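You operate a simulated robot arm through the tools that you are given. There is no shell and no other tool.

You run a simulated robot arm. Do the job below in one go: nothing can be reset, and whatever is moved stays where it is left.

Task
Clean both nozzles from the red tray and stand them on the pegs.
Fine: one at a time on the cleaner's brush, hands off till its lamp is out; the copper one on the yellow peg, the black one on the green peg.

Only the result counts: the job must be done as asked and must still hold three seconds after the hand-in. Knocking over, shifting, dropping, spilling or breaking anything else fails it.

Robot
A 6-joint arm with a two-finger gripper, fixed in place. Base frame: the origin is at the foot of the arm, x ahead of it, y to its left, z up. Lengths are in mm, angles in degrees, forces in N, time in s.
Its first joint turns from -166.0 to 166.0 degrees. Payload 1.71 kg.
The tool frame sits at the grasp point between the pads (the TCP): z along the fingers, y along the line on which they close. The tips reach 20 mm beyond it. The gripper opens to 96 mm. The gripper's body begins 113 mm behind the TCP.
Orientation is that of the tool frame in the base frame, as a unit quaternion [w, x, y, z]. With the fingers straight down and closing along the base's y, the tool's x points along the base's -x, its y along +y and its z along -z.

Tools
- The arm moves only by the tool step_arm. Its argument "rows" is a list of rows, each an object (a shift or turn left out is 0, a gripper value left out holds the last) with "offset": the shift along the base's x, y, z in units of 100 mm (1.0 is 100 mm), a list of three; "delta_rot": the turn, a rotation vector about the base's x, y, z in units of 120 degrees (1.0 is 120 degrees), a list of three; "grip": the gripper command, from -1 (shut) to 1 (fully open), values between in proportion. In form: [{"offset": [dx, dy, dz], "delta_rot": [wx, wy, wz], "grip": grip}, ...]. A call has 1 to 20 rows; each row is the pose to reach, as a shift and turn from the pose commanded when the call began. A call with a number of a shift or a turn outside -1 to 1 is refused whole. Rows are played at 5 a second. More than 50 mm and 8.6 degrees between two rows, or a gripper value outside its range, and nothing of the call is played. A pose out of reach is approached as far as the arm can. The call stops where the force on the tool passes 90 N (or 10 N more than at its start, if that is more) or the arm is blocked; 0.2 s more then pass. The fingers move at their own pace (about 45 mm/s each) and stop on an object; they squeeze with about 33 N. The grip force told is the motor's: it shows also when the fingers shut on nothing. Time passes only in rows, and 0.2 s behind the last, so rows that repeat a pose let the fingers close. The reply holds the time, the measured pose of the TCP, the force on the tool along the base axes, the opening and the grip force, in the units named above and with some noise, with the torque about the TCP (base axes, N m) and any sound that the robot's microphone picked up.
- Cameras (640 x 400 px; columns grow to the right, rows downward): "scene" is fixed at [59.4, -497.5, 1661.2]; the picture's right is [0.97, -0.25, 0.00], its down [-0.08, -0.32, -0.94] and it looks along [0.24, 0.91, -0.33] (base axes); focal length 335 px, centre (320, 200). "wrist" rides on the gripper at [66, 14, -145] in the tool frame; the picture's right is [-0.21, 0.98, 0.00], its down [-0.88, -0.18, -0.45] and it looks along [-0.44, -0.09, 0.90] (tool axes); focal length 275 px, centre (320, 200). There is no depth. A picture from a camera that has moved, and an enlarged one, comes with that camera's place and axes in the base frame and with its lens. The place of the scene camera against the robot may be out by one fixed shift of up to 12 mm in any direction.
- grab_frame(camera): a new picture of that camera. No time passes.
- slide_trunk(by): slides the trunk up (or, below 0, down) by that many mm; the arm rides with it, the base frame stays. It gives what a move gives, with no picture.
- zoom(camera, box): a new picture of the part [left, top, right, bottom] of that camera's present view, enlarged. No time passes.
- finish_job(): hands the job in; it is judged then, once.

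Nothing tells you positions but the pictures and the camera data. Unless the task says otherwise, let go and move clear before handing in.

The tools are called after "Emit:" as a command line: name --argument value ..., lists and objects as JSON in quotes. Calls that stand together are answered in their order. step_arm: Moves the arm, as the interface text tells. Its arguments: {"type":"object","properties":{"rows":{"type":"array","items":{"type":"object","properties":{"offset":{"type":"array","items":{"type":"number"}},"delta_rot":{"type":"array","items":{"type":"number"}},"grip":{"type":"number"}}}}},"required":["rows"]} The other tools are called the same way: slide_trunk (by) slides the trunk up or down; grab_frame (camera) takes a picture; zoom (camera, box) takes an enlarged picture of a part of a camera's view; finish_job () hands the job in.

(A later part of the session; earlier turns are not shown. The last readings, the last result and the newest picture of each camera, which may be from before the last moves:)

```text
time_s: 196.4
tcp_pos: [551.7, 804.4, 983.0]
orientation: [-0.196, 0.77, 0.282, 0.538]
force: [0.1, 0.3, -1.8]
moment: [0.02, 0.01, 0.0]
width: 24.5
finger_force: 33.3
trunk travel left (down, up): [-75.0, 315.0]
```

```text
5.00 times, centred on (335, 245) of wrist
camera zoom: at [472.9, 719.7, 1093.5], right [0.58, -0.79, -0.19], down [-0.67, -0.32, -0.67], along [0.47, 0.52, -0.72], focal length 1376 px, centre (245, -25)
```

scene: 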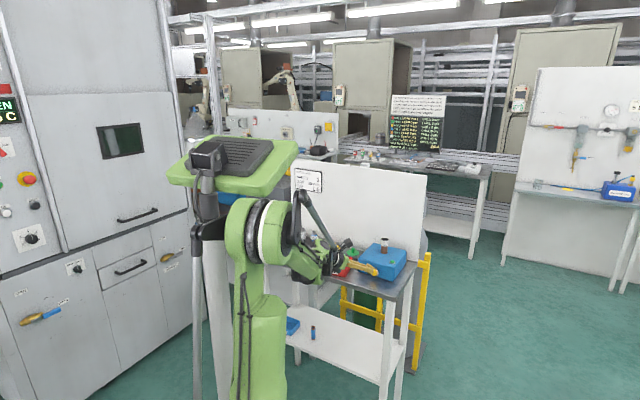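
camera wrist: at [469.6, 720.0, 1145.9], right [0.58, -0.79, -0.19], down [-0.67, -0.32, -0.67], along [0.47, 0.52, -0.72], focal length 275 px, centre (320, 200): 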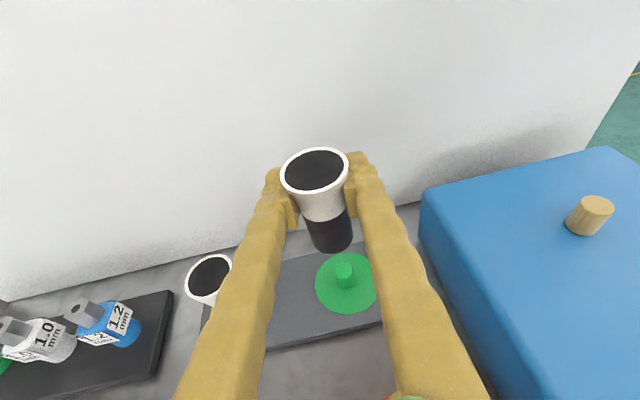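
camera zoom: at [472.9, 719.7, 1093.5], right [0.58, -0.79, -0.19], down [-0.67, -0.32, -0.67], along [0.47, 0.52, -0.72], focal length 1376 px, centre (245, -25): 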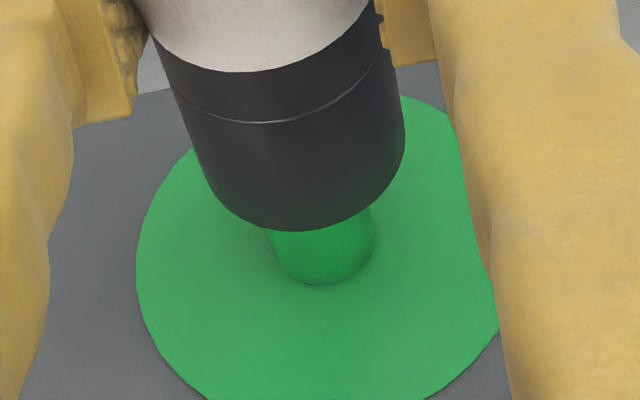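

The nozzle slid up a couple of millimetres in the grip but is still vertical. I'll adjust by (-0.9, +0.9) and check again.

Emit:
step_arm --rows '[{"offset": [-0.009, 0.009, 0], "grip": -1}, {"offset": [-0.009, 0.009, -0.02], "grip": -1}, {"offset": [-0.009, 0.009, -0.02], "grip": -1}, {"offset": [-0.009, 0.009, -0.02], "grip": -1}]'

Emit:
zoom --camera "scene" --box '[336, 238, 372, 262]'

Emit:
zoom --camera "wrist" --box '[290, 205, 380, 285]'

```text
time_s: 197.4
tcp_pos: [550.4, 803.7, 980.8]
orientation: [-0.198, 0.769, 0.283, 0.538]
force: [0.7, -0.3, -0.3]
moment: [0.04, 0.01, 0.01]
width: 24.7
finger_force: 32.7
trunk travel left (down, up): [-75.0, 315.0]
```

```text
16.00 times, centred on (354, 250) of scene
camera zoom: at [59.4, -497.5, 1661.2], right [0.97, -0.25, 0.0], down [-0.08, -0.32, -0.94], along [0.24, 0.91, -0.33], focal length 5354 px, centre (-224, -600)
```

zoom: 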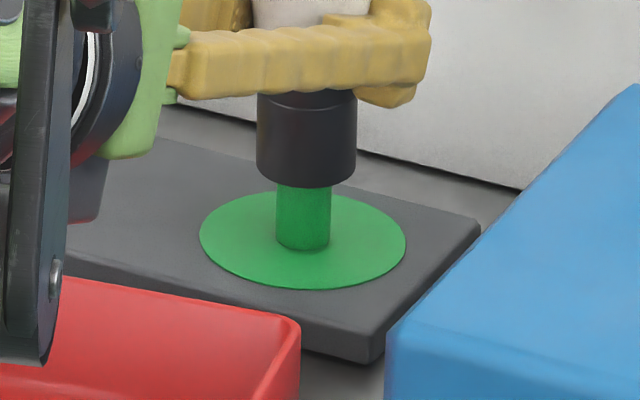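

```text
5.00 times, centred on (335, 245) of wrist
camera zoom: at [472.2, 719.8, 1091.8], right [0.58, -0.79, -0.19], down [-0.67, -0.32, -0.67], along [0.47, 0.52, -0.72], focal length 1376 px, centre (245, -25)
```

zoom: 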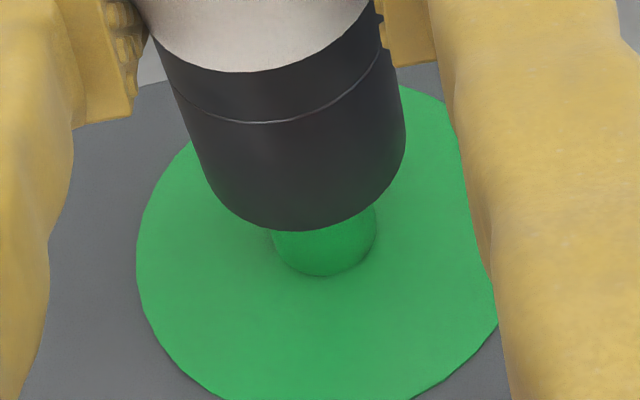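

Emit:
step_arm --rows '[{"offset": [-0.007, 0.002, 0], "grip": -1}, {"offset": [-0.007, 0.002, -0.01], "grip": -1}, {"offset": [-0.007, 0.002, -0.01], "grip": -1}, {"offset": [-0.007, 0.002, -0.01], "grip": -1}]'

Emit:
zoom --camera "scene" --box '[336, 238, 372, 262]'

Emit:
zoom --camera "wrist" --box '[290, 205, 380, 285]'

```text
time_s: 198.4
tcp_pos: [550.3, 804.4, 980.6]
orientation: [-0.198, 0.769, 0.282, 0.539]
force: [0.0, 0.6, -0.1]
moment: [0.01, 0.03, -0.01]
width: 24.1
finger_force: 32.5
trunk travel left (down, up): [-75.0, 315.0]
```

```text
16.00 times, centred on (354, 250) of scene
camera zoom: at [59.4, -497.5, 1661.2], right [0.97, -0.25, 0.0], down [-0.08, -0.32, -0.94], along [0.24, 0.91, -0.33], focal length 5354 px, centre (-224, -600)
```

zoom: 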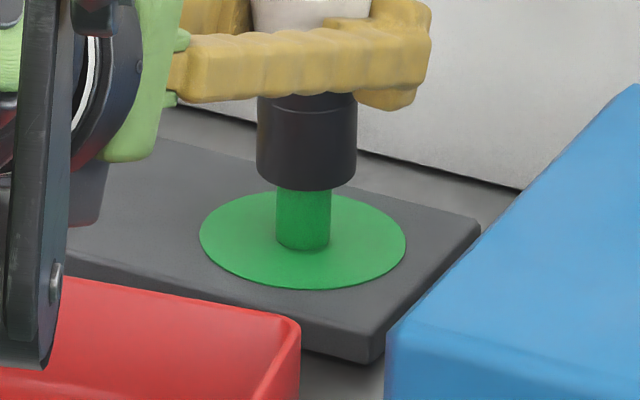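

```text
5.00 times, centred on (335, 245) of wrist
camera zoom: at [472.5, 720.2, 1090.6], right [0.58, -0.79, -0.19], down [-0.67, -0.32, -0.67], along [0.47, 0.52, -0.72], focal length 1376 px, centre (245, -25)
```

zoom: 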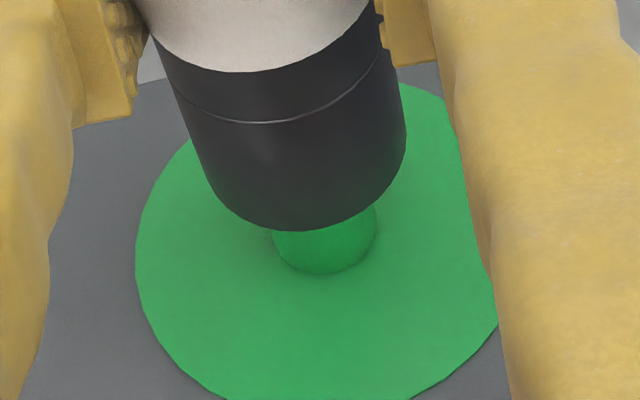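

Emit:
step_arm --rows '[{"offset": [-0.012, 0, 0], "grip": -1}, {"offset": [-0.012, 0, 0], "grip": -1}, {"offset": [-0.012, 0, 0], "grip": -1}]'

Emit:
zoom --camera "scene" --box '[336, 238, 372, 262]'

Emit:
zoom --camera "wrist" --box '[290, 205, 380, 285]'

```text
time_s: 199.2
tcp_pos: [546.8, 804.7, 981.0]
orientation: [-0.197, 0.77, 0.282, 0.538]
force: [-0.4, -1.1, -0.9]
moment: [-0.02, 0.0, 0.04]
width: 24.3
finger_force: 33.5
trunk travel left (down, up): [-75.0, 315.0]
```

```text
16.00 times, centred on (354, 250) of scene
camera zoom: at [59.4, -497.5, 1661.2], right [0.97, -0.25, 0.0], down [-0.08, -0.32, -0.94], along [0.24, 0.91, -0.33], focal length 5354 px, centre (-224, -600)
```

zoom: 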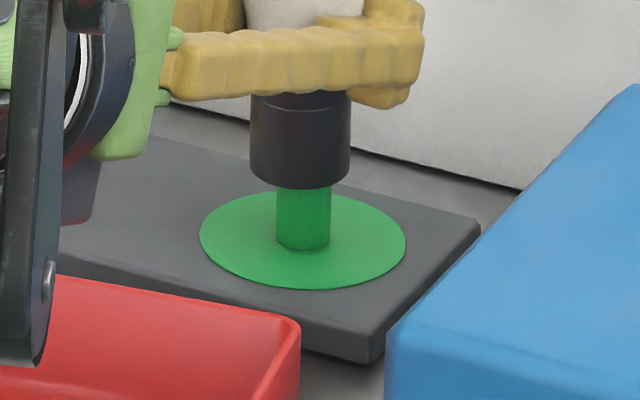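

```text
5.00 times, centred on (335, 245) of wrist
camera zoom: at [470.4, 720.3, 1091.4], right [0.58, -0.79, -0.19], down [-0.67, -0.32, -0.67], along [0.47, 0.52, -0.72], focal length 1376 px, centre (245, -25)
```

zoom: 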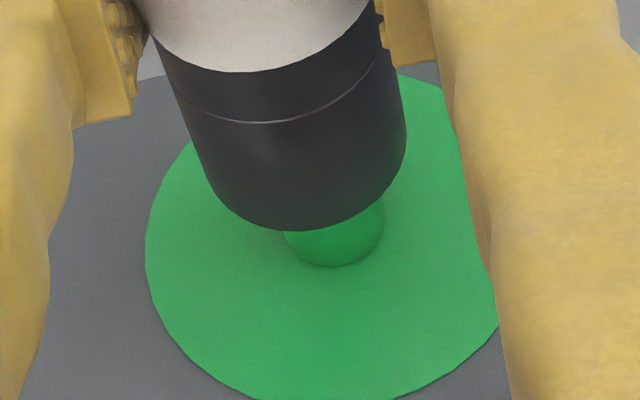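

Emit:
step_arm --rows '[{"offset": [0.008, -0.006, 0], "grip": -1}, {"offset": [0.008, -0.006, 0], "grip": -1}, {"offset": [0.008, -0.006, 0], "grip": -1}]'

Emit:
zoom --camera "scene" --box '[336, 238, 372, 262]'

Emit:
zoom --camera "wrist" --box '[290, 205, 380, 285]'

```text
time_s: 200.0
tcp_pos: [549.1, 805.2, 980.9]
orientation: [-0.197, 0.77, 0.282, 0.538]
force: [0.8, 0.9, -0.6]
moment: [0.01, 0.03, 0.01]
width: 24.3
finger_force: 33.3
trunk travel left (down, up): [-75.0, 315.0]
```

```text
16.00 times, centred on (354, 250) of scene
camera zoom: at [59.4, -497.5, 1661.2], right [0.97, -0.25, 0.0], down [-0.08, -0.32, -0.94], along [0.24, 0.91, -0.33], focal length 5354 px, centre (-224, -600)
```

zoom: 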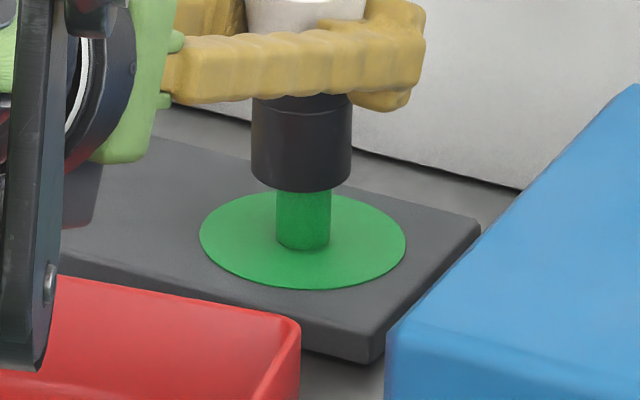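

```text
5.00 times, centred on (335, 245) of wrist
camera zoom: at [470.7, 720.1, 1090.4], right [0.58, -0.79, -0.19], down [-0.67, -0.32, -0.67], along [0.47, 0.52, -0.72], focal length 1376 px, centre (245, -25)
```

zoom: 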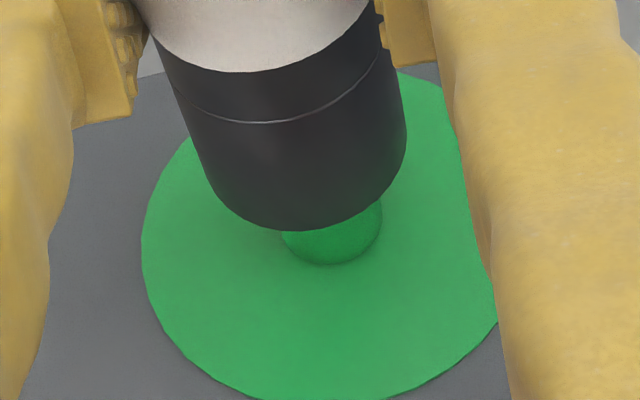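

Emit:
step_arm --rows '[{"offset": [0.006, -0.009, 0], "grip": -1}, {"offset": [0.006, -0.009, 0], "grip": -1}, {"offset": [0.006, -0.009, 0], "grip": -1}]'

Emit:
zoom --camera "scene" --box '[336, 238, 372, 262]'

Emit:
zoom --camera "wrist" --box '[290, 205, 380, 285]'

```text
time_s: 200.8
tcp_pos: [549.8, 803.8, 979.4]
orientation: [-0.197, 0.769, 0.283, 0.538]
force: [0.6, 0.4, -0.4]
moment: [0.03, -0.01, 0.04]
width: 24.4
finger_force: 33.2
trunk travel left (down, up): [-75.0, 315.0]
```

```text
16.00 times, centred on (354, 250) of scene
camera zoom: at [59.4, -497.5, 1661.2], right [0.97, -0.25, 0.0], down [-0.08, -0.32, -0.94], along [0.24, 0.91, -0.33], focal length 5354 px, centre (-224, -600)
```

zoom: 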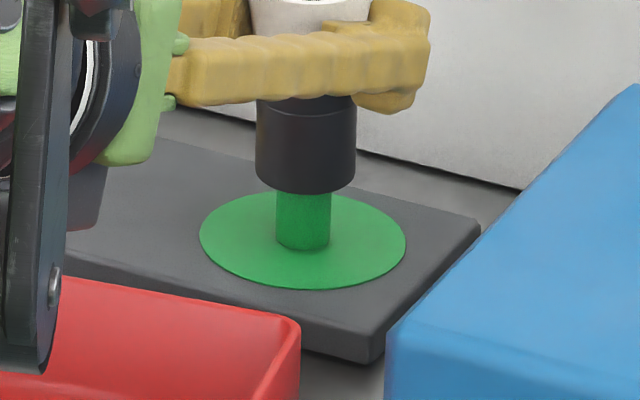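

```text
5.00 times, centred on (335, 245) of wrist
camera zoom: at [471.8, 719.4, 1090.1], right [0.58, -0.79, -0.19], down [-0.67, -0.32, -0.67], along [0.47, 0.52, -0.72], focal length 1376 px, centre (245, -25)
```

zoom: 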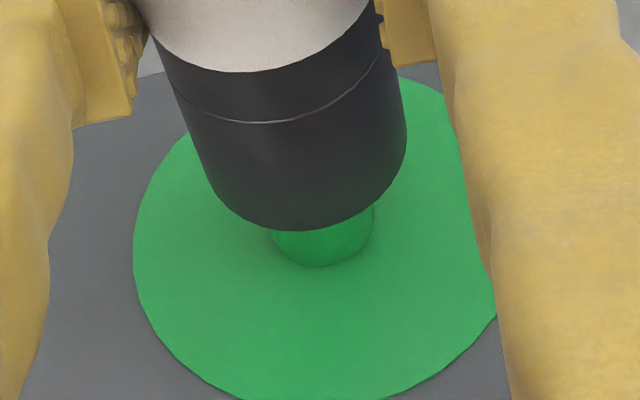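

Within half a millimetre now and at peg-top level. Lowering 3 mm gently.

Emit:
step_arm --rows '[{"offset": [-0.003, 0, -0.015], "grip": -1}, {"offset": [-0.003, 0, -0.03], "grip": -1}, {"offset": [-0.003, 0, -0.03], "grip": -1}]'

Emit:
zoom --camera "scene" --box '[336, 238, 372, 262]'

Emit:
zoom --camera "wrist" --box '[290, 205, 380, 285]'

```text
time_s: 201.6
tcp_pos: [548.8, 805.0, 977.4]
orientation: [-0.197, 0.77, 0.282, 0.538]
force: [-0.4, -0.6, -0.1]
moment: [0.01, 0.0, 0.0]
width: 24.1
finger_force: 32.8
trunk travel left (down, up): [-75.0, 315.0]
```

```text
16.00 times, centred on (354, 250) of scene
camera zoom: at [59.4, -497.5, 1661.2], right [0.97, -0.25, 0.0], down [-0.08, -0.32, -0.94], along [0.24, 0.91, -0.33], focal length 5354 px, centre (-224, -600)
```

zoom: 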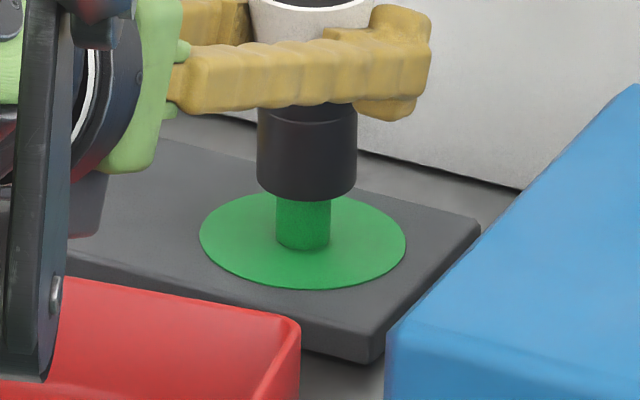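

```text
5.00 times, centred on (335, 245) of wrist
camera zoom: at [472.3, 719.6, 1087.7], right [0.58, -0.79, -0.19], down [-0.67, -0.32, -0.67], along [0.47, 0.52, -0.72], focal length 1376 px, centre (245, -25)
```

zoom: 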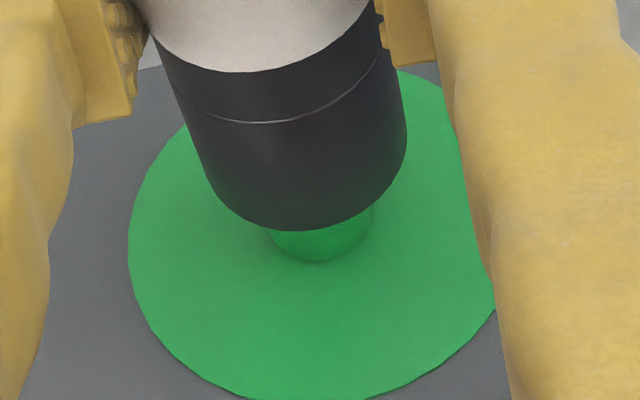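

It's 2–3 mm on with no force. Nudging -0.7 mm in x and continuing.

Emit:
step_arm --rows '[{"offset": [-0.007, 0.002, 0], "grip": -1}, {"offset": [-0.007, 0.002, -0.02], "grip": -1}, {"offset": [-0.007, 0.002, -0.04], "grip": -1}, {"offset": [-0.007, 0.002, -0.04], "grip": -1}]'

Emit:
zoom --camera "scene" --box '[336, 238, 372, 262]'

Emit:
zoom --camera "wrist" --box '[290, 205, 380, 285]'

```text
time_s: 202.6
tcp_pos: [549.1, 803.3, 973.3]
orientation: [-0.197, 0.77, 0.282, 0.538]
force: [-0.1, 0.8, -1.6]
moment: [0.0, 0.04, 0.02]
width: 24.3
finger_force: 32.9
trunk travel left (down, up): [-75.0, 315.0]
```

```text
16.00 times, centred on (354, 250) of scene
camera zoom: at [59.4, -497.5, 1661.2], right [0.97, -0.25, 0.0], down [-0.08, -0.32, -0.94], along [0.24, 0.91, -0.33], focal length 5354 px, centre (-224, -600)
```

zoom: 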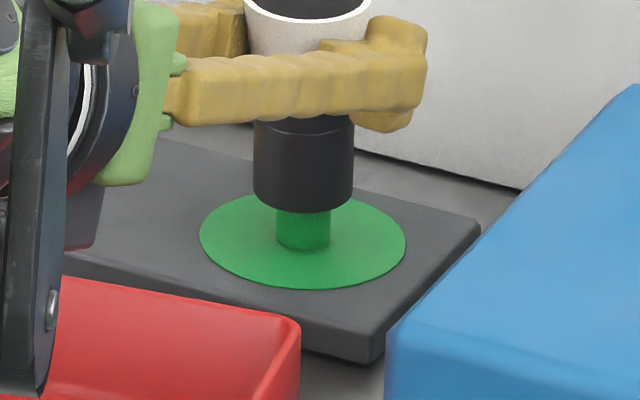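

```text
5.00 times, centred on (335, 245) of wrist
camera zoom: at [471.4, 719.7, 1084.0], right [0.58, -0.79, -0.19], down [-0.67, -0.32, -0.67], along [0.47, 0.52, -0.72], focal length 1376 px, centre (245, -25)
```

zoom: 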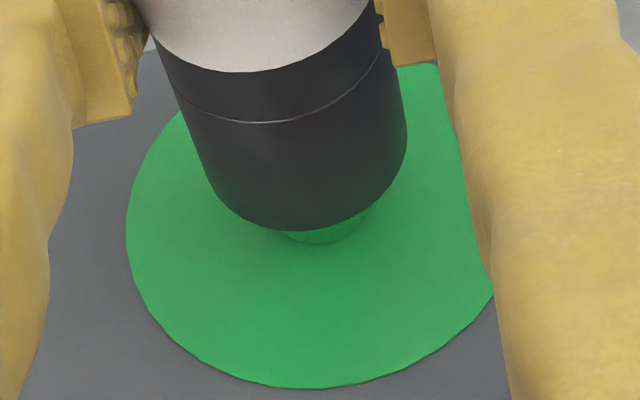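

Well centred, 5 mm on and no force. Continuing down.

Emit:
step_arm --rows '[{"offset": [0, 0, -0.03], "grip": -1}, {"offset": [0, 0, -0.06], "grip": -1}, {"offset": [0, 0, -0.08], "grip": -1}, {"offset": [0, 0, -0.08], "grip": -1}]'

Emit:
zoom --camera "scene" --box '[336, 238, 372, 262]'

```text
time_s: 203.6
tcp_pos: [548.3, 803.9, 966.2]
orientation: [-0.197, 0.77, 0.282, 0.537]
force: [-0.8, -0.8, -1.5]
moment: [0.01, 0.01, 0.0]
width: 24.1
finger_force: 33.1
trunk travel left (down, up): [-75.0, 315.0]
```

```text
16.00 times, centred on (354, 250) of scene
camera zoom: at [59.4, -497.5, 1661.2], right [0.97, -0.25, 0.0], down [-0.08, -0.32, -0.94], along [0.24, 0.91, -0.33], focal length 5354 px, centre (-224, -600)
```

zoom: 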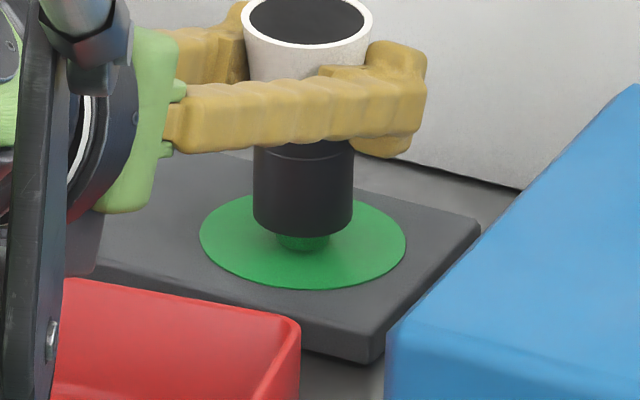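

Emit:
step_arm --rows '[{"offset": [0.002, 0, -0.02], "grip": -1}, {"offset": [0.003, 0, -0.04], "grip": -1}, {"offset": [0.003, 0, -0.06], "grip": -1}, {"offset": [0.003, 0, -0.06], "grip": -1}]'

Emit:
step_arm --rows '[{"offset": [0, 0, -0.008], "grip": -1}, {"offset": [0, 0, -0.015], "grip": -1}, {"offset": [0, 0, -0.015], "grip": -1}]'

Emit:
zoom --camera "scene" --box '[336, 238, 372, 262]'

```text
time_s: 204.6
tcp_pos: [548.9, 803.8, 959.9]
orientation: [-0.197, 0.77, 0.282, 0.538]
force: [0.2, -0.1, 0.9]
moment: [0.04, 0.01, 0.03]
width: 24.4
finger_force: 33.3
trunk travel left (down, up): [-75.0, 315.0]
```

```text
time_s: 205.4
tcp_pos: [549.1, 803.4, 958.0]
orientation: [-0.197, 0.769, 0.282, 0.538]
force: [1.1, 1.1, -0.9]
moment: [-0.02, -0.01, -0.02]
width: 24.4
finger_force: 33.1
trunk travel left (down, up): [-75.0, 315.0]
```

```text
16.00 times, centred on (354, 250) of scene
camera zoom: at [59.4, -497.5, 1661.2], right [0.97, -0.25, 0.0], down [-0.08, -0.32, -0.94], along [0.24, 0.91, -0.33], focal length 5354 px, centre (-224, -600)
```

zoom: 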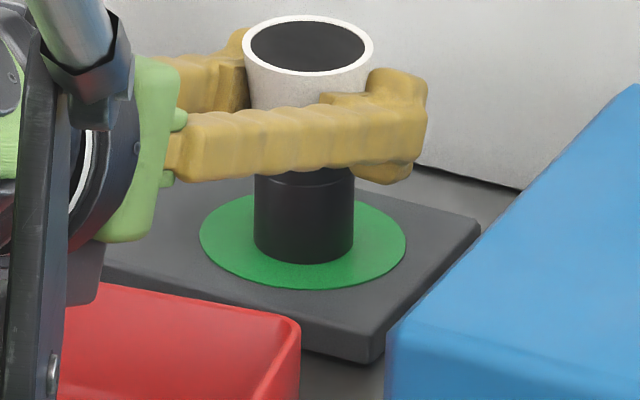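

Emit:
step_arm --rows '[{"offset": [0, 0, -0.008], "grip": -1}, {"offset": [0, 0, -0.015], "grip": -1}, {"offset": [0, 0, -0.015], "grip": -1}]'

Emit:
step_arm --rows '[{"offset": [0, 0, -0.008], "grip": -1}, {"offset": [0, 0, -0.012], "grip": -1}, {"offset": [0, 0, -0.012], "grip": -1}]'

```text
time_s: 206.2
tcp_pos: [548.4, 803.3, 955.6]
orientation: [-0.197, 0.77, 0.282, 0.538]
force: [6.2, 4.4, 16.3]
moment: [0.02, -0.09, 0.02]
width: 24.3
finger_force: 32.9
trunk travel left (down, up): [-75.0, 315.0]
```

```text
time_s: 207.0
tcp_pos: [549.4, 803.7, 956.4]
orientation: [-0.197, 0.769, 0.282, 0.538]
force: [2.4, 0.6, 29.0]
moment: [-0.18, 0.12, 0.02]
width: 24.5
finger_force: 32.7
trunk travel left (down, up): [-75.0, 315.0]
```

Seated with firm contact. Easing off and releasing black.

Emit:
step_arm --rows '[{"offset": [0, 0, 0.02], "grip": -1}, {"offset": [0, 0, 0.02], "grip": -0.4}, {"offset": [0, 0, 0.02], "grip": -0.15}, {"offset": [0, 0, 0.02], "grip": 0.1}, {"offset": [0, 0, 0.02], "grip": 0.1}]'

Emit:
zoom --camera "scene" --box '[320, 226, 372, 262]'

Emit:
grab_frame --camera "wrist"

```text
time_s: 208.2
tcp_pos: [548.7, 803.8, 955.8]
orientation: [-0.197, 0.769, 0.282, 0.538]
force: [-0.2, -0.4, -0.1]
moment: [-0.02, 0.0, 0.01]
width: 52.9
finger_force: 0.2
trunk travel left (down, up): [-75.0, 315.0]
```

```text
11.11 times, centred on (346, 244) of scene
camera zoom: at [59.4, -497.5, 1661.2], right [0.97, -0.25, 0.0], down [-0.08, -0.32, -0.94], along [0.24, 0.91, -0.33], focal length 3718 px, centre (31, -289)
```

zoom: 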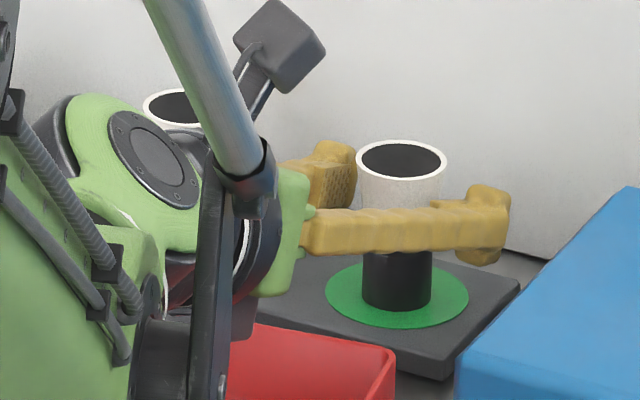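

```text
taken
camera wrist: at [471.7, 720.5, 1066.7], right [0.58, -0.79, -0.19], down [-0.67, -0.32, -0.67], along [0.47, 0.52, -0.72], focal length 275 px, centre (320, 200)
```

wrist: 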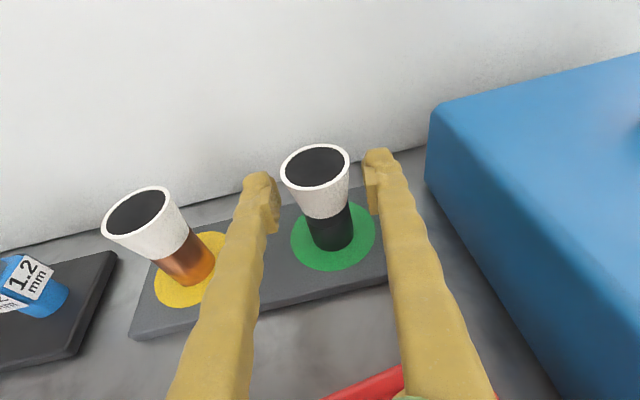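

Both nozzles now stand on their pegs. I'll rise straight up and clear, then look over the whole bench, especially the tray.

Emit:
step_arm --rows '[{"offset": [0, 0, 0.15], "grip": 0.1}, {"offset": [0, 0, 0.35], "grip": 0.1}, {"offset": [0, 0, 0.6], "grip": 0.1}, {"offset": [0, 0, 0.85], "grip": 0.1}, {"offset": [0, 0, 1.0], "grip": 0.1}, {"offset": [0, 0, 1.0], "grip": 0.1}]'

Emit:
step_arm --rows '[{"offset": [0.2, -0.2, 0.2], "delta_rot": [0, 0, -0.02], "grip": 0.1}, {"offset": [0.4, -0.4, 0.4], "delta_rot": [0, 0, -0.04], "grip": 0.1}, {"offset": [0.6, -0.6, 0.6], "delta_rot": [0, 0, -0.06], "grip": 0.1}, {"offset": [0.8, -0.8, 0.7], "delta_rot": [0, 0, -0.08], "grip": -1}, {"offset": [0.8, -0.8, 0.7], "delta_rot": [0, 0, -0.08], "grip": -1}]'

Emit:
zoom --camera "scene" --box '[260, 210, 420, 310]'

Emit:
zoom --camera "scene" --box '[305, 240, 353, 280]'

```text
time_s: 209.6
tcp_pos: [548.7, 801.2, 1058.3]
orientation: [-0.197, 0.769, 0.282, 0.538]
force: [0.2, -0.8, -0.2]
moment: [-0.01, -0.01, -0.03]
width: 53.0
finger_force: 0.1
trunk travel left (down, up): [-75.0, 315.0]
```

```text
time_s: 210.8
tcp_pos: [630.3, 720.1, 1127.3]
orientation: [-0.15, 0.791, 0.216, 0.553]
force: [0.0, 0.0, -0.3]
moment: [-0.02, -0.05, 0.01]
width: 0.1
finger_force: 0.1
trunk travel left (down, up): [-75.0, 315.0]
```

```text
4.00 times, centred on (340, 260) of scene
camera zoom: at [59.4, -497.5, 1661.2], right [0.97, -0.25, 0.0], down [-0.08, -0.32, -0.94], along [0.24, 0.91, -0.33], focal length 1338 px, centre (240, -40)
```

zoom: 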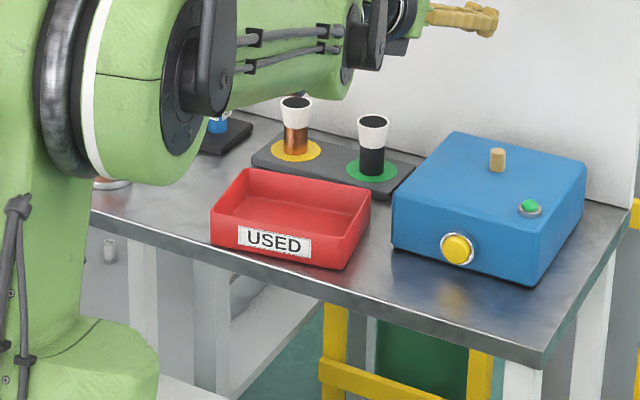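

```text
10.00 times, centred on (329, 260) of scene
camera zoom: at [59.4, -497.5, 1661.2], right [0.97, -0.25, 0.0], down [-0.08, -0.32, -0.94], along [0.24, 0.91, -0.33], focal length 3346 px, centre (230, -400)
```

zoom: 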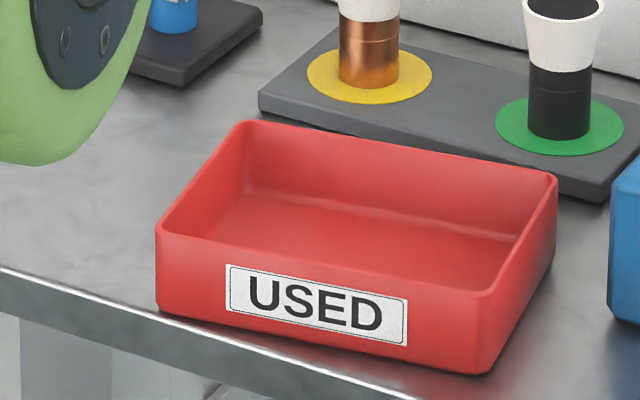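

The job items are done, but the tray sits about 27 mm right and 10° off its original place, so I'll push it back gently. A closed-finger push on its right wall with the tool at azimuth 45° should square it and slide it left. First I'll lower the trunk a little for wrist room.

Emit:
slide_trunk --by -65

Emit:
step_arm --rows '[{"offset": [-0.2, -0.25, 0.1], "grip": -1}, {"offset": [-0.4, -0.5, 0.1], "delta_rot": [0, 0, 0.02], "grip": -1}, {"offset": [-0.6, -0.75, 0.1], "delta_rot": [0, 0, 0.04], "grip": -1}, {"offset": [-0.7, -1.0, 0.1], "delta_rot": [0, 0, 0.06], "grip": -1}, {"offset": [-0.7, -1.0, 0.1], "delta_rot": [0, 0, 0.06], "grip": -1}]'

Emit:
zoom --camera "scene" --box '[260, 200, 420, 310]'

```text
time_s: 211.9
tcp_pos: [629.3, 720.5, 1061.7]
orientation: [-0.151, 0.791, 0.217, 0.552]
force: [-0.5, -0.7, 0.4]
moment: [-0.01, 0.01, 0.01]
width: 0.0
finger_force: 29.4
trunk travel left (down, up): [-10.0, 380.0]
```

```text
time_s: 213.1
tcp_pos: [557.2, 621.5, 1069.8]
orientation: [-0.186, 0.776, 0.267, 0.541]
force: [-0.6, 1.0, 0.2]
moment: [-0.01, -0.02, 0.0]
width: 0.1
finger_force: 29.3
trunk travel left (down, up): [-10.0, 380.0]
```

```text
3.64 times, centred on (340, 255) of scene
camera zoom: at [59.4, -497.5, 1661.2], right [0.97, -0.25, 0.0], down [-0.08, -0.32, -0.94], along [0.24, 0.91, -0.33], focal length 1217 px, centre (247, 0)
```

zoom: 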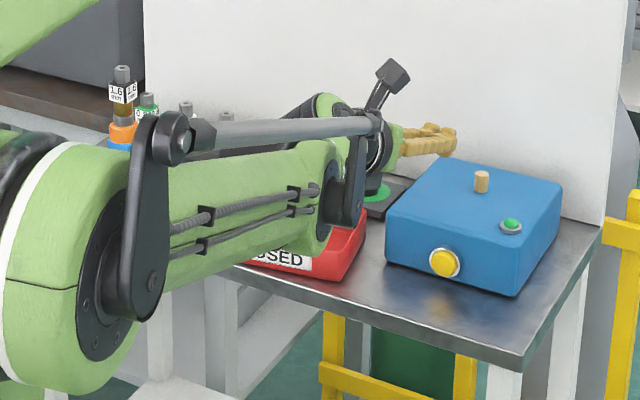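

Emit:
step_arm --rows '[{"offset": [-0.2, 0, -0.2], "delta_rot": [0, 0, 0.02], "grip": -1}, {"offset": [-0.4, -0.01, -0.4], "delta_rot": [0, 0, 0.04], "grip": -1}, {"offset": [-0.6, -0.02, -0.6], "delta_rot": [0, 0, 0.058], "grip": -1}, {"offset": [-0.6, -0.02, -0.6], "delta_rot": [0, 0, 0.058], "grip": -1}]'

Emit:
grab_frame --camera "wrist"

Emit:
zoom --camera "scene" --box '[260, 200, 420, 310]'

```text
time_s: 214.1
tcp_pos: [499.4, 616.2, 1012.1]
orientation: [-0.218, 0.758, 0.312, 0.529]
force: [-1.2, 0.2, 0.4]
moment: [0.02, -0.01, 0.02]
width: 0.0
finger_force: 29.2
trunk travel left (down, up): [-10.0, 380.0]
```

```text
taken
camera wrist: at [428.6, 526.8, 1121.7], right [0.64, -0.74, -0.19], down [-0.64, -0.38, -0.67], along [0.43, 0.55, -0.72], focal length 275 px, centre (320, 200)
```

wrist: 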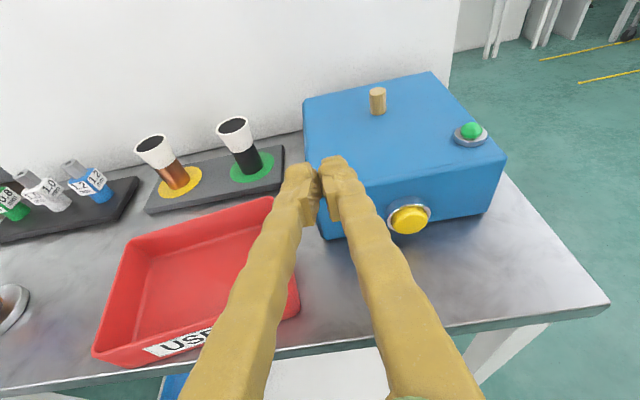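

```text
3.64 times, centred on (340, 255) of scene
camera zoom: at [59.4, -497.5, 1661.2], right [0.97, -0.25, 0.0], down [-0.08, -0.32, -0.94], along [0.24, 0.91, -0.33], focal length 1217 px, centre (247, 0)
```

zoom: 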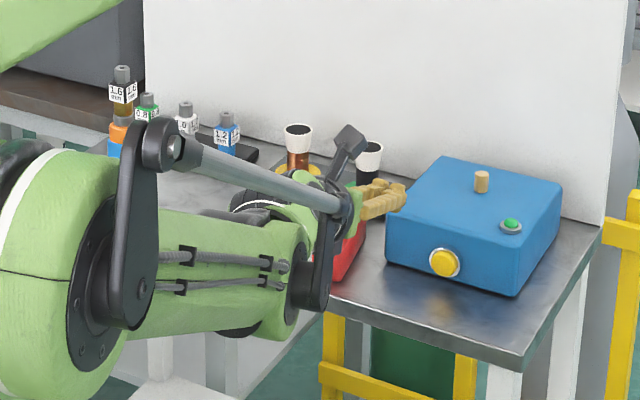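

The wrist view shows the whole tray and the fingers are just right of its corner. Lowering to wall height.

Emit:
step_arm --rows '[{"offset": [0, 0, -0.2], "grip": -1}, {"offset": [0, 0, -0.4], "grip": -1}, {"offset": [0, 0, -0.6], "grip": -1}, {"offset": [0, 0, -0.75], "grip": -1}, {"offset": [0, 0, -0.83], "grip": -1}, {"offset": [0, 0, -0.83], "grip": -1}]'

Emit:
grab_frame --camera "wrist"

Emit:
zoom --camera "scene" --box '[300, 225, 400, 295]'

```text
time_s: 215.5
tcp_pos: [501.2, 619.1, 928.4]
orientation: [-0.22, 0.757, 0.313, 0.53]
force: [0.8, -0.7, 0.7]
moment: [0.0, 0.0, 0.0]
width: 0.2
finger_force: 29.5
trunk travel left (down, up): [-10.0, 380.0]
```

```text
taken
camera wrist: at [429.8, 528.5, 1037.7], right [0.64, -0.74, -0.19], down [-0.64, -0.38, -0.67], along [0.43, 0.55, -0.72], focal length 275 px, centre (320, 200)
```

wrist: 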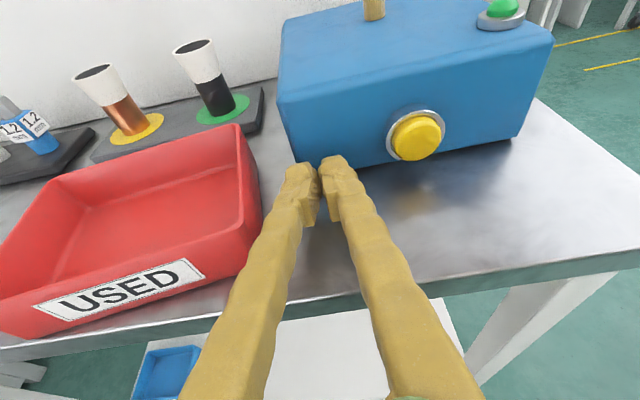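

```text
5.71 times, centred on (350, 260) of scene
camera zoom: at [59.4, -497.5, 1661.2], right [0.97, -0.25, 0.0], down [-0.08, -0.32, -0.94], along [0.24, 0.91, -0.33], focal length 1912 px, centre (149, -143)
```

zoom: 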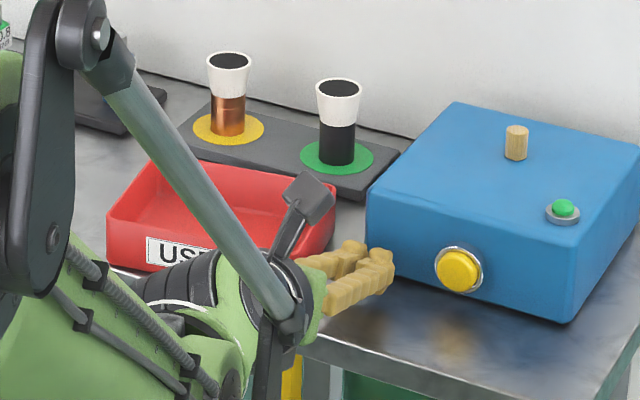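

The fingers are clear on the right of the tray. I'll push left slowly along the bench, first 14 mm up to contact.

Emit:
step_arm --rows '[{"offset": [-0.03, 0.03, 0], "grip": -1}, {"offset": [-0.06, 0.06, 0], "grip": -1}, {"offset": [-0.09, 0.09, 0], "grip": -1}, {"offset": [-0.11, 0.11, 0], "grip": -1}, {"offset": [-0.11, 0.11, 0], "grip": -1}]'

Emit:
grab_frame --camera "wrist"

```text
time_s: 216.7
tcp_pos: [487.7, 629.8, 928.3]
orientation: [-0.218, 0.758, 0.313, 0.53]
force: [-0.5, 0.6, -0.1]
moment: [0.0, -0.03, -0.02]
width: 0.1
finger_force: 29.7
trunk travel left (down, up): [-10.0, 380.0]
```

```text
taken
camera wrist: at [417.5, 539.6, 1039.2], right [0.64, -0.74, -0.19], down [-0.64, -0.38, -0.67], along [0.43, 0.55, -0.72], focal length 275 px, centre (320, 200)
```

wrist: 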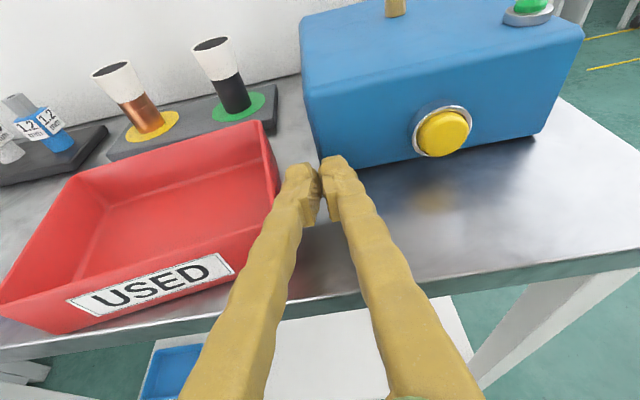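

Almost touching. Pushing 10 mm more and watching.

Emit:
step_arm --rows '[{"offset": [-0.02, 0.02, 0], "grip": -1}, {"offset": [-0.04, 0.04, 0], "grip": -1}, {"offset": [-0.06, 0.06, 0], "grip": -1}, {"offset": [-0.08, 0.08, 0], "grip": -1}, {"offset": [-0.08, 0.08, 0], "grip": -1}]'

Emit:
grab_frame --camera "wrist"

Emit:
zoom --camera "scene" --box '[300, 225, 400, 295]'

```text
time_s: 217.9
tcp_pos: [480.2, 637.2, 928.4]
orientation: [-0.218, 0.758, 0.312, 0.53]
force: [-0.4, 0.1, 0.1]
moment: [0.02, -0.02, 0.03]
width: 0.0
finger_force: 29.4
trunk travel left (down, up): [-10.0, 380.0]
```

```text
taken
camera wrist: at [409.8, 547.0, 1039.5], right [0.64, -0.74, -0.19], down [-0.64, -0.38, -0.67], along [0.43, 0.55, -0.72], focal length 275 px, centre (320, 200)
```

wrist: 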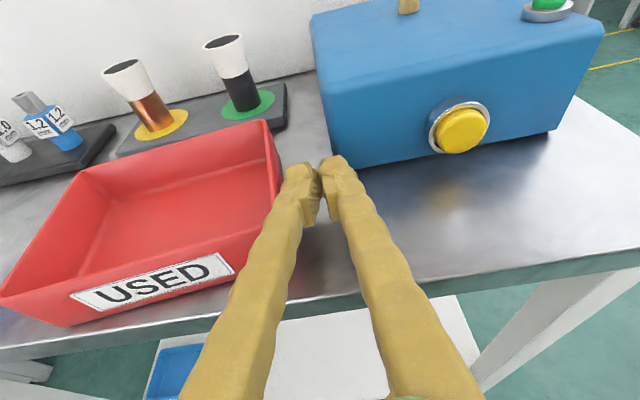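

```text
5.71 times, centred on (350, 260) of scene
camera zoom: at [59.4, -497.5, 1661.2], right [0.97, -0.25, 0.0], down [-0.08, -0.32, -0.94], along [0.24, 0.91, -0.33], focal length 1912 px, centre (149, -143)
```

zoom: 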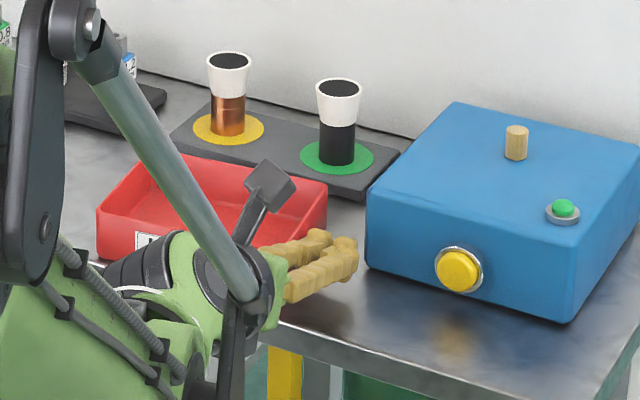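

The tray is sliding and squaring up. Another 10 mm.

Emit:
step_arm --rows '[{"offset": [-0.02, 0.02, 0], "grip": -1}, {"offset": [-0.04, 0.04, 0], "grip": -1}, {"offset": [-0.06, 0.06, 0], "grip": -1}, {"offset": [-0.08, 0.08, 0], "grip": -1}, {"offset": [-0.08, 0.08, 0], "grip": -1}]'

Emit:
grab_frame --camera "wrist"

Emit:
zoom --camera "scene" --box '[300, 225, 400, 295]'

```text
time_s: 219.1
tcp_pos: [472.4, 645.2, 928.5]
orientation: [-0.219, 0.758, 0.313, 0.529]
force: [-0.8, 0.0, 0.5]
moment: [0.0, 0.01, 0.0]
width: 0.3
finger_force: 29.9
trunk travel left (down, up): [-10.0, 380.0]
```

```text
taken
camera wrist: at [401.5, 556.0, 1039.3], right [0.64, -0.74, -0.19], down [-0.64, -0.38, -0.67], along [0.43, 0.55, -0.72], focal length 275 px, centre (320, 200)
```

wrist: 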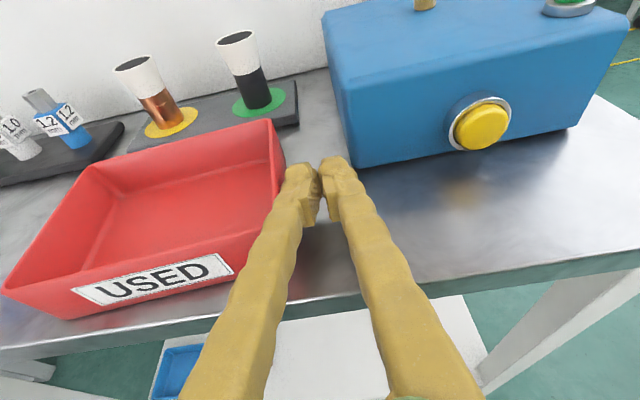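

```text
5.71 times, centred on (350, 260) of scene
camera zoom: at [59.4, -497.5, 1661.2], right [0.97, -0.25, 0.0], down [-0.08, -0.32, -0.94], along [0.24, 0.91, -0.33], focal length 1912 px, centre (149, -143)
```

zoom: 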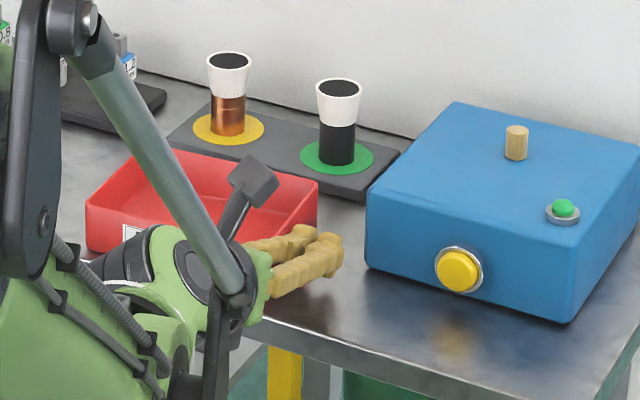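

It's nearly there: by my estimate about 7 mm and 4° remain. Pushing 6 mm more.

Emit:
step_arm --rows '[{"offset": [-0.015, 0.015, 0], "grip": -1}, {"offset": [-0.03, 0.03, 0], "grip": -1}, {"offset": [-0.045, 0.045, 0], "grip": -1}, {"offset": [-0.045, 0.045, 0], "grip": -1}]'

Emit:
grab_frame --camera "wrist"

```text
time_s: 220.1
tcp_pos: [466.9, 651.0, 929.7]
orientation: [-0.218, 0.758, 0.312, 0.529]
force: [-0.2, -0.7, 0.3]
moment: [0.01, 0.01, 0.04]
width: 0.0
finger_force: 29.4
trunk travel left (down, up): [-10.0, 380.0]
```

```text
taken
camera wrist: at [397.2, 560.6, 1039.5], right [0.64, -0.74, -0.19], down [-0.64, -0.38, -0.67], along [0.43, 0.55, -0.72], focal length 275 px, centre (320, 200)
```

wrist: 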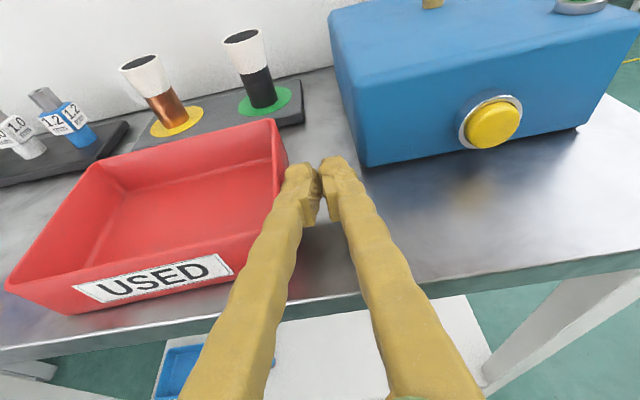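

By the wrist view it's within about 3 mm and 2°. I'll move the fingers away to the right and up, then compare with the original picture.

Emit:
step_arm --rows '[{"offset": [0.05, -0.05, 0], "grip": -1}, {"offset": [0.12, -0.12, 0], "grip": -1}, {"offset": [0.18, -0.18, 0.1], "grip": -1}, {"offset": [0.18, -0.18, 0.4], "grip": -1}, {"offset": [0.18, -0.18, 0.7], "grip": -1}, {"offset": [0.2, -0.18, 1.0], "grip": -1}, {"offset": [0.2, -0.18, 1.0], "grip": -1}]'

Emit:
step_arm --rows '[{"offset": [0.3, 0.2, 0.3], "delta_rot": [0, 0, -0.03], "grip": -1}, {"offset": [0.6, 0.4, 0.6], "delta_rot": [0, 0, -0.06], "grip": -1}, {"offset": [0.95, 0.6, 0.8], "delta_rot": [0, 0, -0.1], "grip": -1}, {"offset": [0.95, 0.6, 0.8], "delta_rot": [0, 0, -0.1], "grip": -1}]'

Emit:
zoom --camera "scene" --box '[305, 240, 353, 280]'

Emit:
zoom --camera "scene" --box '[260, 210, 420, 310]'

```text
time_s: 221.7
tcp_pos: [488.2, 629.5, 1031.6]
orientation: [-0.219, 0.757, 0.313, 0.53]
force: [0.6, -1.4, -0.4]
moment: [-0.01, -0.02, -0.05]
width: 0.0
finger_force: 29.0
trunk travel left (down, up): [-10.0, 380.0]
```

```text
time_s: 222.7
tcp_pos: [584.0, 695.8, 1107.9]
orientation: [-0.162, 0.787, 0.232, 0.549]
force: [0.2, -0.1, -0.1]
moment: [0.0, -0.01, 0.02]
width: 0.0
finger_force: 28.6
trunk travel left (down, up): [-10.0, 380.0]
```

```text
10.00 times, centred on (329, 260) of scene
camera zoom: at [59.4, -497.5, 1661.2], right [0.97, -0.25, 0.0], down [-0.08, -0.32, -0.94], along [0.24, 0.91, -0.33], focal length 3346 px, centre (230, -400)
```

zoom: 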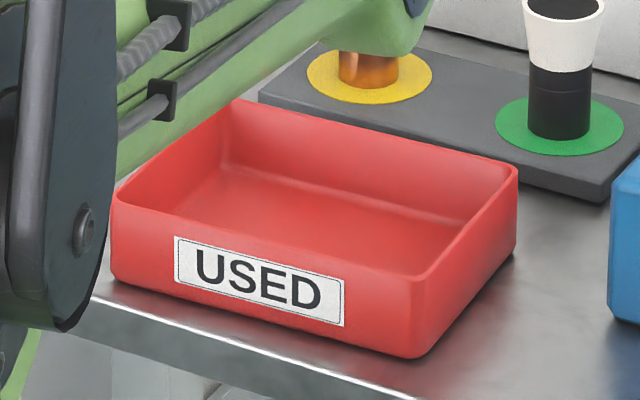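

```text
4.00 times, centred on (340, 260) of scene
camera zoom: at [59.4, -497.5, 1661.2], right [0.97, -0.25, 0.0], down [-0.08, -0.32, -0.94], along [0.24, 0.91, -0.33], focal length 1338 px, centre (240, -40)
```

zoom: 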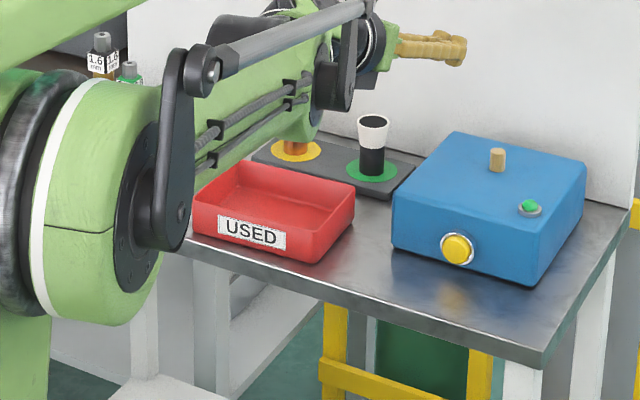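

Much closer: about 3° and 3–4 mm remain compared with the original picture. I'll go back for one more small push.

Emit:
step_arm --rows '[{"offset": [-0.35, -0.2, -0.2], "delta_rot": [0, 0, 0.03], "grip": -1}, {"offset": [-0.65, -0.42, -0.5], "delta_rot": [0, 0, 0.06], "grip": -1}, {"offset": [-0.95, -0.65, -0.8], "delta_rot": [0, 0, 0.1], "grip": -1}, {"offset": [-0.95, -0.65, -0.8], "delta_rot": [0, 0, 0.1], "grip": -1}]'

Emit:
step_arm --rows '[{"offset": [0, 0, -0.25], "grip": -1}, {"offset": [0, 0, -0.5], "grip": -1}, {"offset": [0, 0, -0.75], "grip": -1}, {"offset": [0, 0, -0.98], "grip": -1}, {"offset": [0, 0, -0.98], "grip": -1}]'

Emit:
grab_frame --camera "wrist"

```text
time_s: 223.7
tcp_pos: [486.5, 625.6, 1029.5]
orientation: [-0.219, 0.758, 0.313, 0.529]
force: [0.0, 0.4, -0.4]
moment: [0.0, 0.01, 0.0]
width: 0.0
finger_force: 29.8
trunk travel left (down, up): [-10.0, 380.0]
```

```text
time_s: 224.9
tcp_pos: [488.9, 627.3, 929.6]
orientation: [-0.218, 0.758, 0.313, 0.529]
force: [0.4, -0.4, -0.1]
moment: [0.02, 0.0, 0.01]
width: 0.0
finger_force: 29.3
trunk travel left (down, up): [-10.0, 380.0]
```

```text
taken
camera wrist: at [419.5, 537.4, 1040.5], right [0.64, -0.74, -0.19], down [-0.64, -0.38, -0.67], along [0.43, 0.55, -0.72], focal length 275 px, centre (320, 200)
```

wrist: 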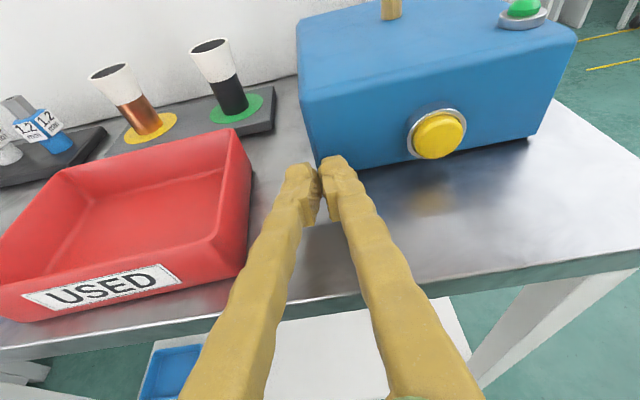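

In position again with 20 mm or so of clearance. Approaching and pushing to the computed end point.

Emit:
step_arm --rows '[{"offset": [-0.06, 0.06, 0], "grip": -1}, {"offset": [-0.12, 0.12, 0], "grip": -1}, {"offset": [-0.16, 0.16, 0], "grip": -1}, {"offset": [-0.19, 0.19, 0], "grip": -1}, {"offset": [-0.22, 0.215, 0], "grip": -1}, {"offset": [-0.24, 0.235, 0], "grip": -1}, {"offset": [-0.258, 0.255, 0], "grip": -1}, {"offset": [-0.258, 0.255, 0], "grip": -1}]'

Emit:
grab_frame --camera "wrist"

```text
time_s: 226.7
tcp_pos: [463.3, 652.3, 931.5]
orientation: [-0.219, 0.758, 0.313, 0.53]
force: [-0.8, -0.5, 0.1]
moment: [0.02, -0.02, -0.03]
width: 0.2
finger_force: 28.7
trunk travel left (down, up): [-10.0, 380.0]
```

```text
taken
camera wrist: at [391.7, 562.9, 1041.5], right [0.64, -0.74, -0.19], down [-0.64, -0.38, -0.67], along [0.43, 0.55, -0.72], focal length 275 px, centre (320, 200)
```

wrist: 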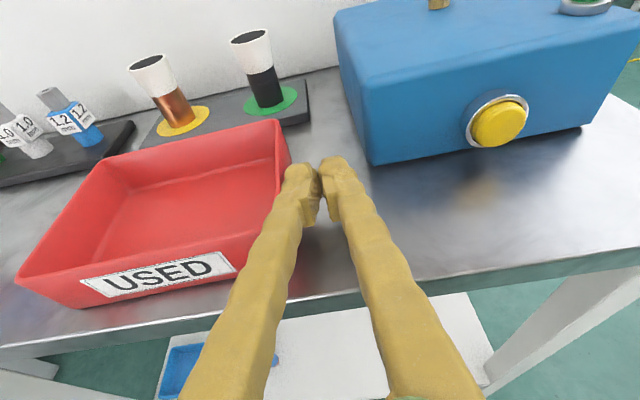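

By the wrist view the rotation now matches the original. I'll clear the arm and compare with the first picture again.

Emit:
step_arm --rows '[{"offset": [0.05, -0.05, 0], "grip": -1}, {"offset": [0.12, -0.12, 0], "grip": -1}, {"offset": [0.2, -0.2, 0.1], "grip": -1}, {"offset": [0.22, -0.22, 0.4], "grip": -1}, {"offset": [0.22, -0.22, 0.7], "grip": -1}, {"offset": [0.24, -0.22, 1.0], "grip": -1}, {"offset": [0.24, -0.22, 1.0], "grip": -1}]'

Emit:
step_arm --rows '[{"offset": [0.3, 0.2, 0.3], "delta_rot": [0, 0, -0.03], "grip": -1}, {"offset": [0.6, 0.4, 0.6], "delta_rot": [0, 0, -0.06], "grip": -1}, {"offset": [0.95, 0.6, 0.8], "delta_rot": [0, 0, -0.1], "grip": -1}, {"offset": [0.95, 0.6, 0.8], "delta_rot": [0, 0, -0.1], "grip": -1}]'

Emit:
zoom --camera "scene" --box '[305, 240, 353, 280]'

Emit:
zoom --camera "scene" --box '[260, 210, 420, 310]'

```text
time_s: 228.3
tcp_pos: [485.0, 631.8, 1030.8]
orientation: [-0.218, 0.758, 0.313, 0.529]
force: [1.3, 0.7, -0.2]
moment: [0.0, -0.01, 0.02]
width: 0.2
finger_force: 29.1
trunk travel left (down, up): [-10.0, 380.0]
```

```text
time_s: 229.3
tcp_pos: [581.0, 691.7, 1109.4]
orientation: [-0.162, 0.787, 0.232, 0.549]
force: [-0.1, -0.7, -0.1]
moment: [0.0, -0.01, 0.02]
width: 0.1
finger_force: 29.4
trunk travel left (down, up): [-10.0, 380.0]
```

```text
10.00 times, centred on (329, 260) of scene
camera zoom: at [59.4, -497.5, 1661.2], right [0.97, -0.25, 0.0], down [-0.08, -0.32, -0.94], along [0.24, 0.91, -0.33], focal length 3346 px, centre (230, -400)
```

zoom: 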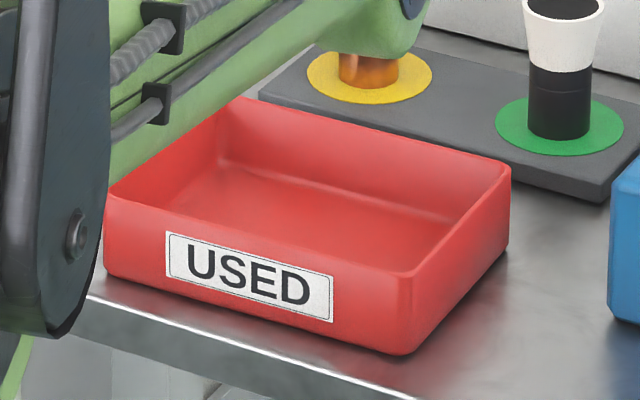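

```text
4.00 times, centred on (340, 260) of scene
camera zoom: at [59.4, -497.5, 1661.2], right [0.97, -0.25, 0.0], down [-0.08, -0.32, -0.94], along [0.24, 0.91, -0.33], focal length 1338 px, centre (240, -40)
```

zoom: 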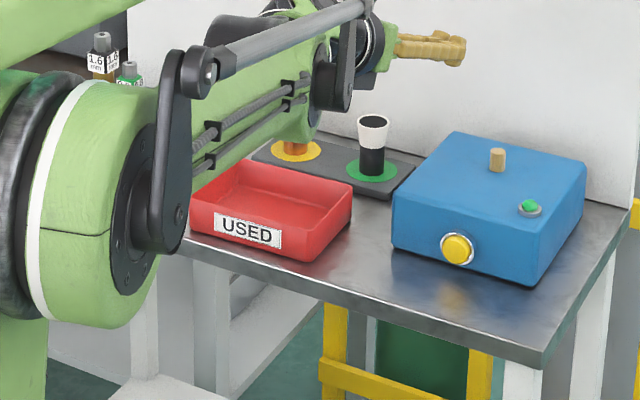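

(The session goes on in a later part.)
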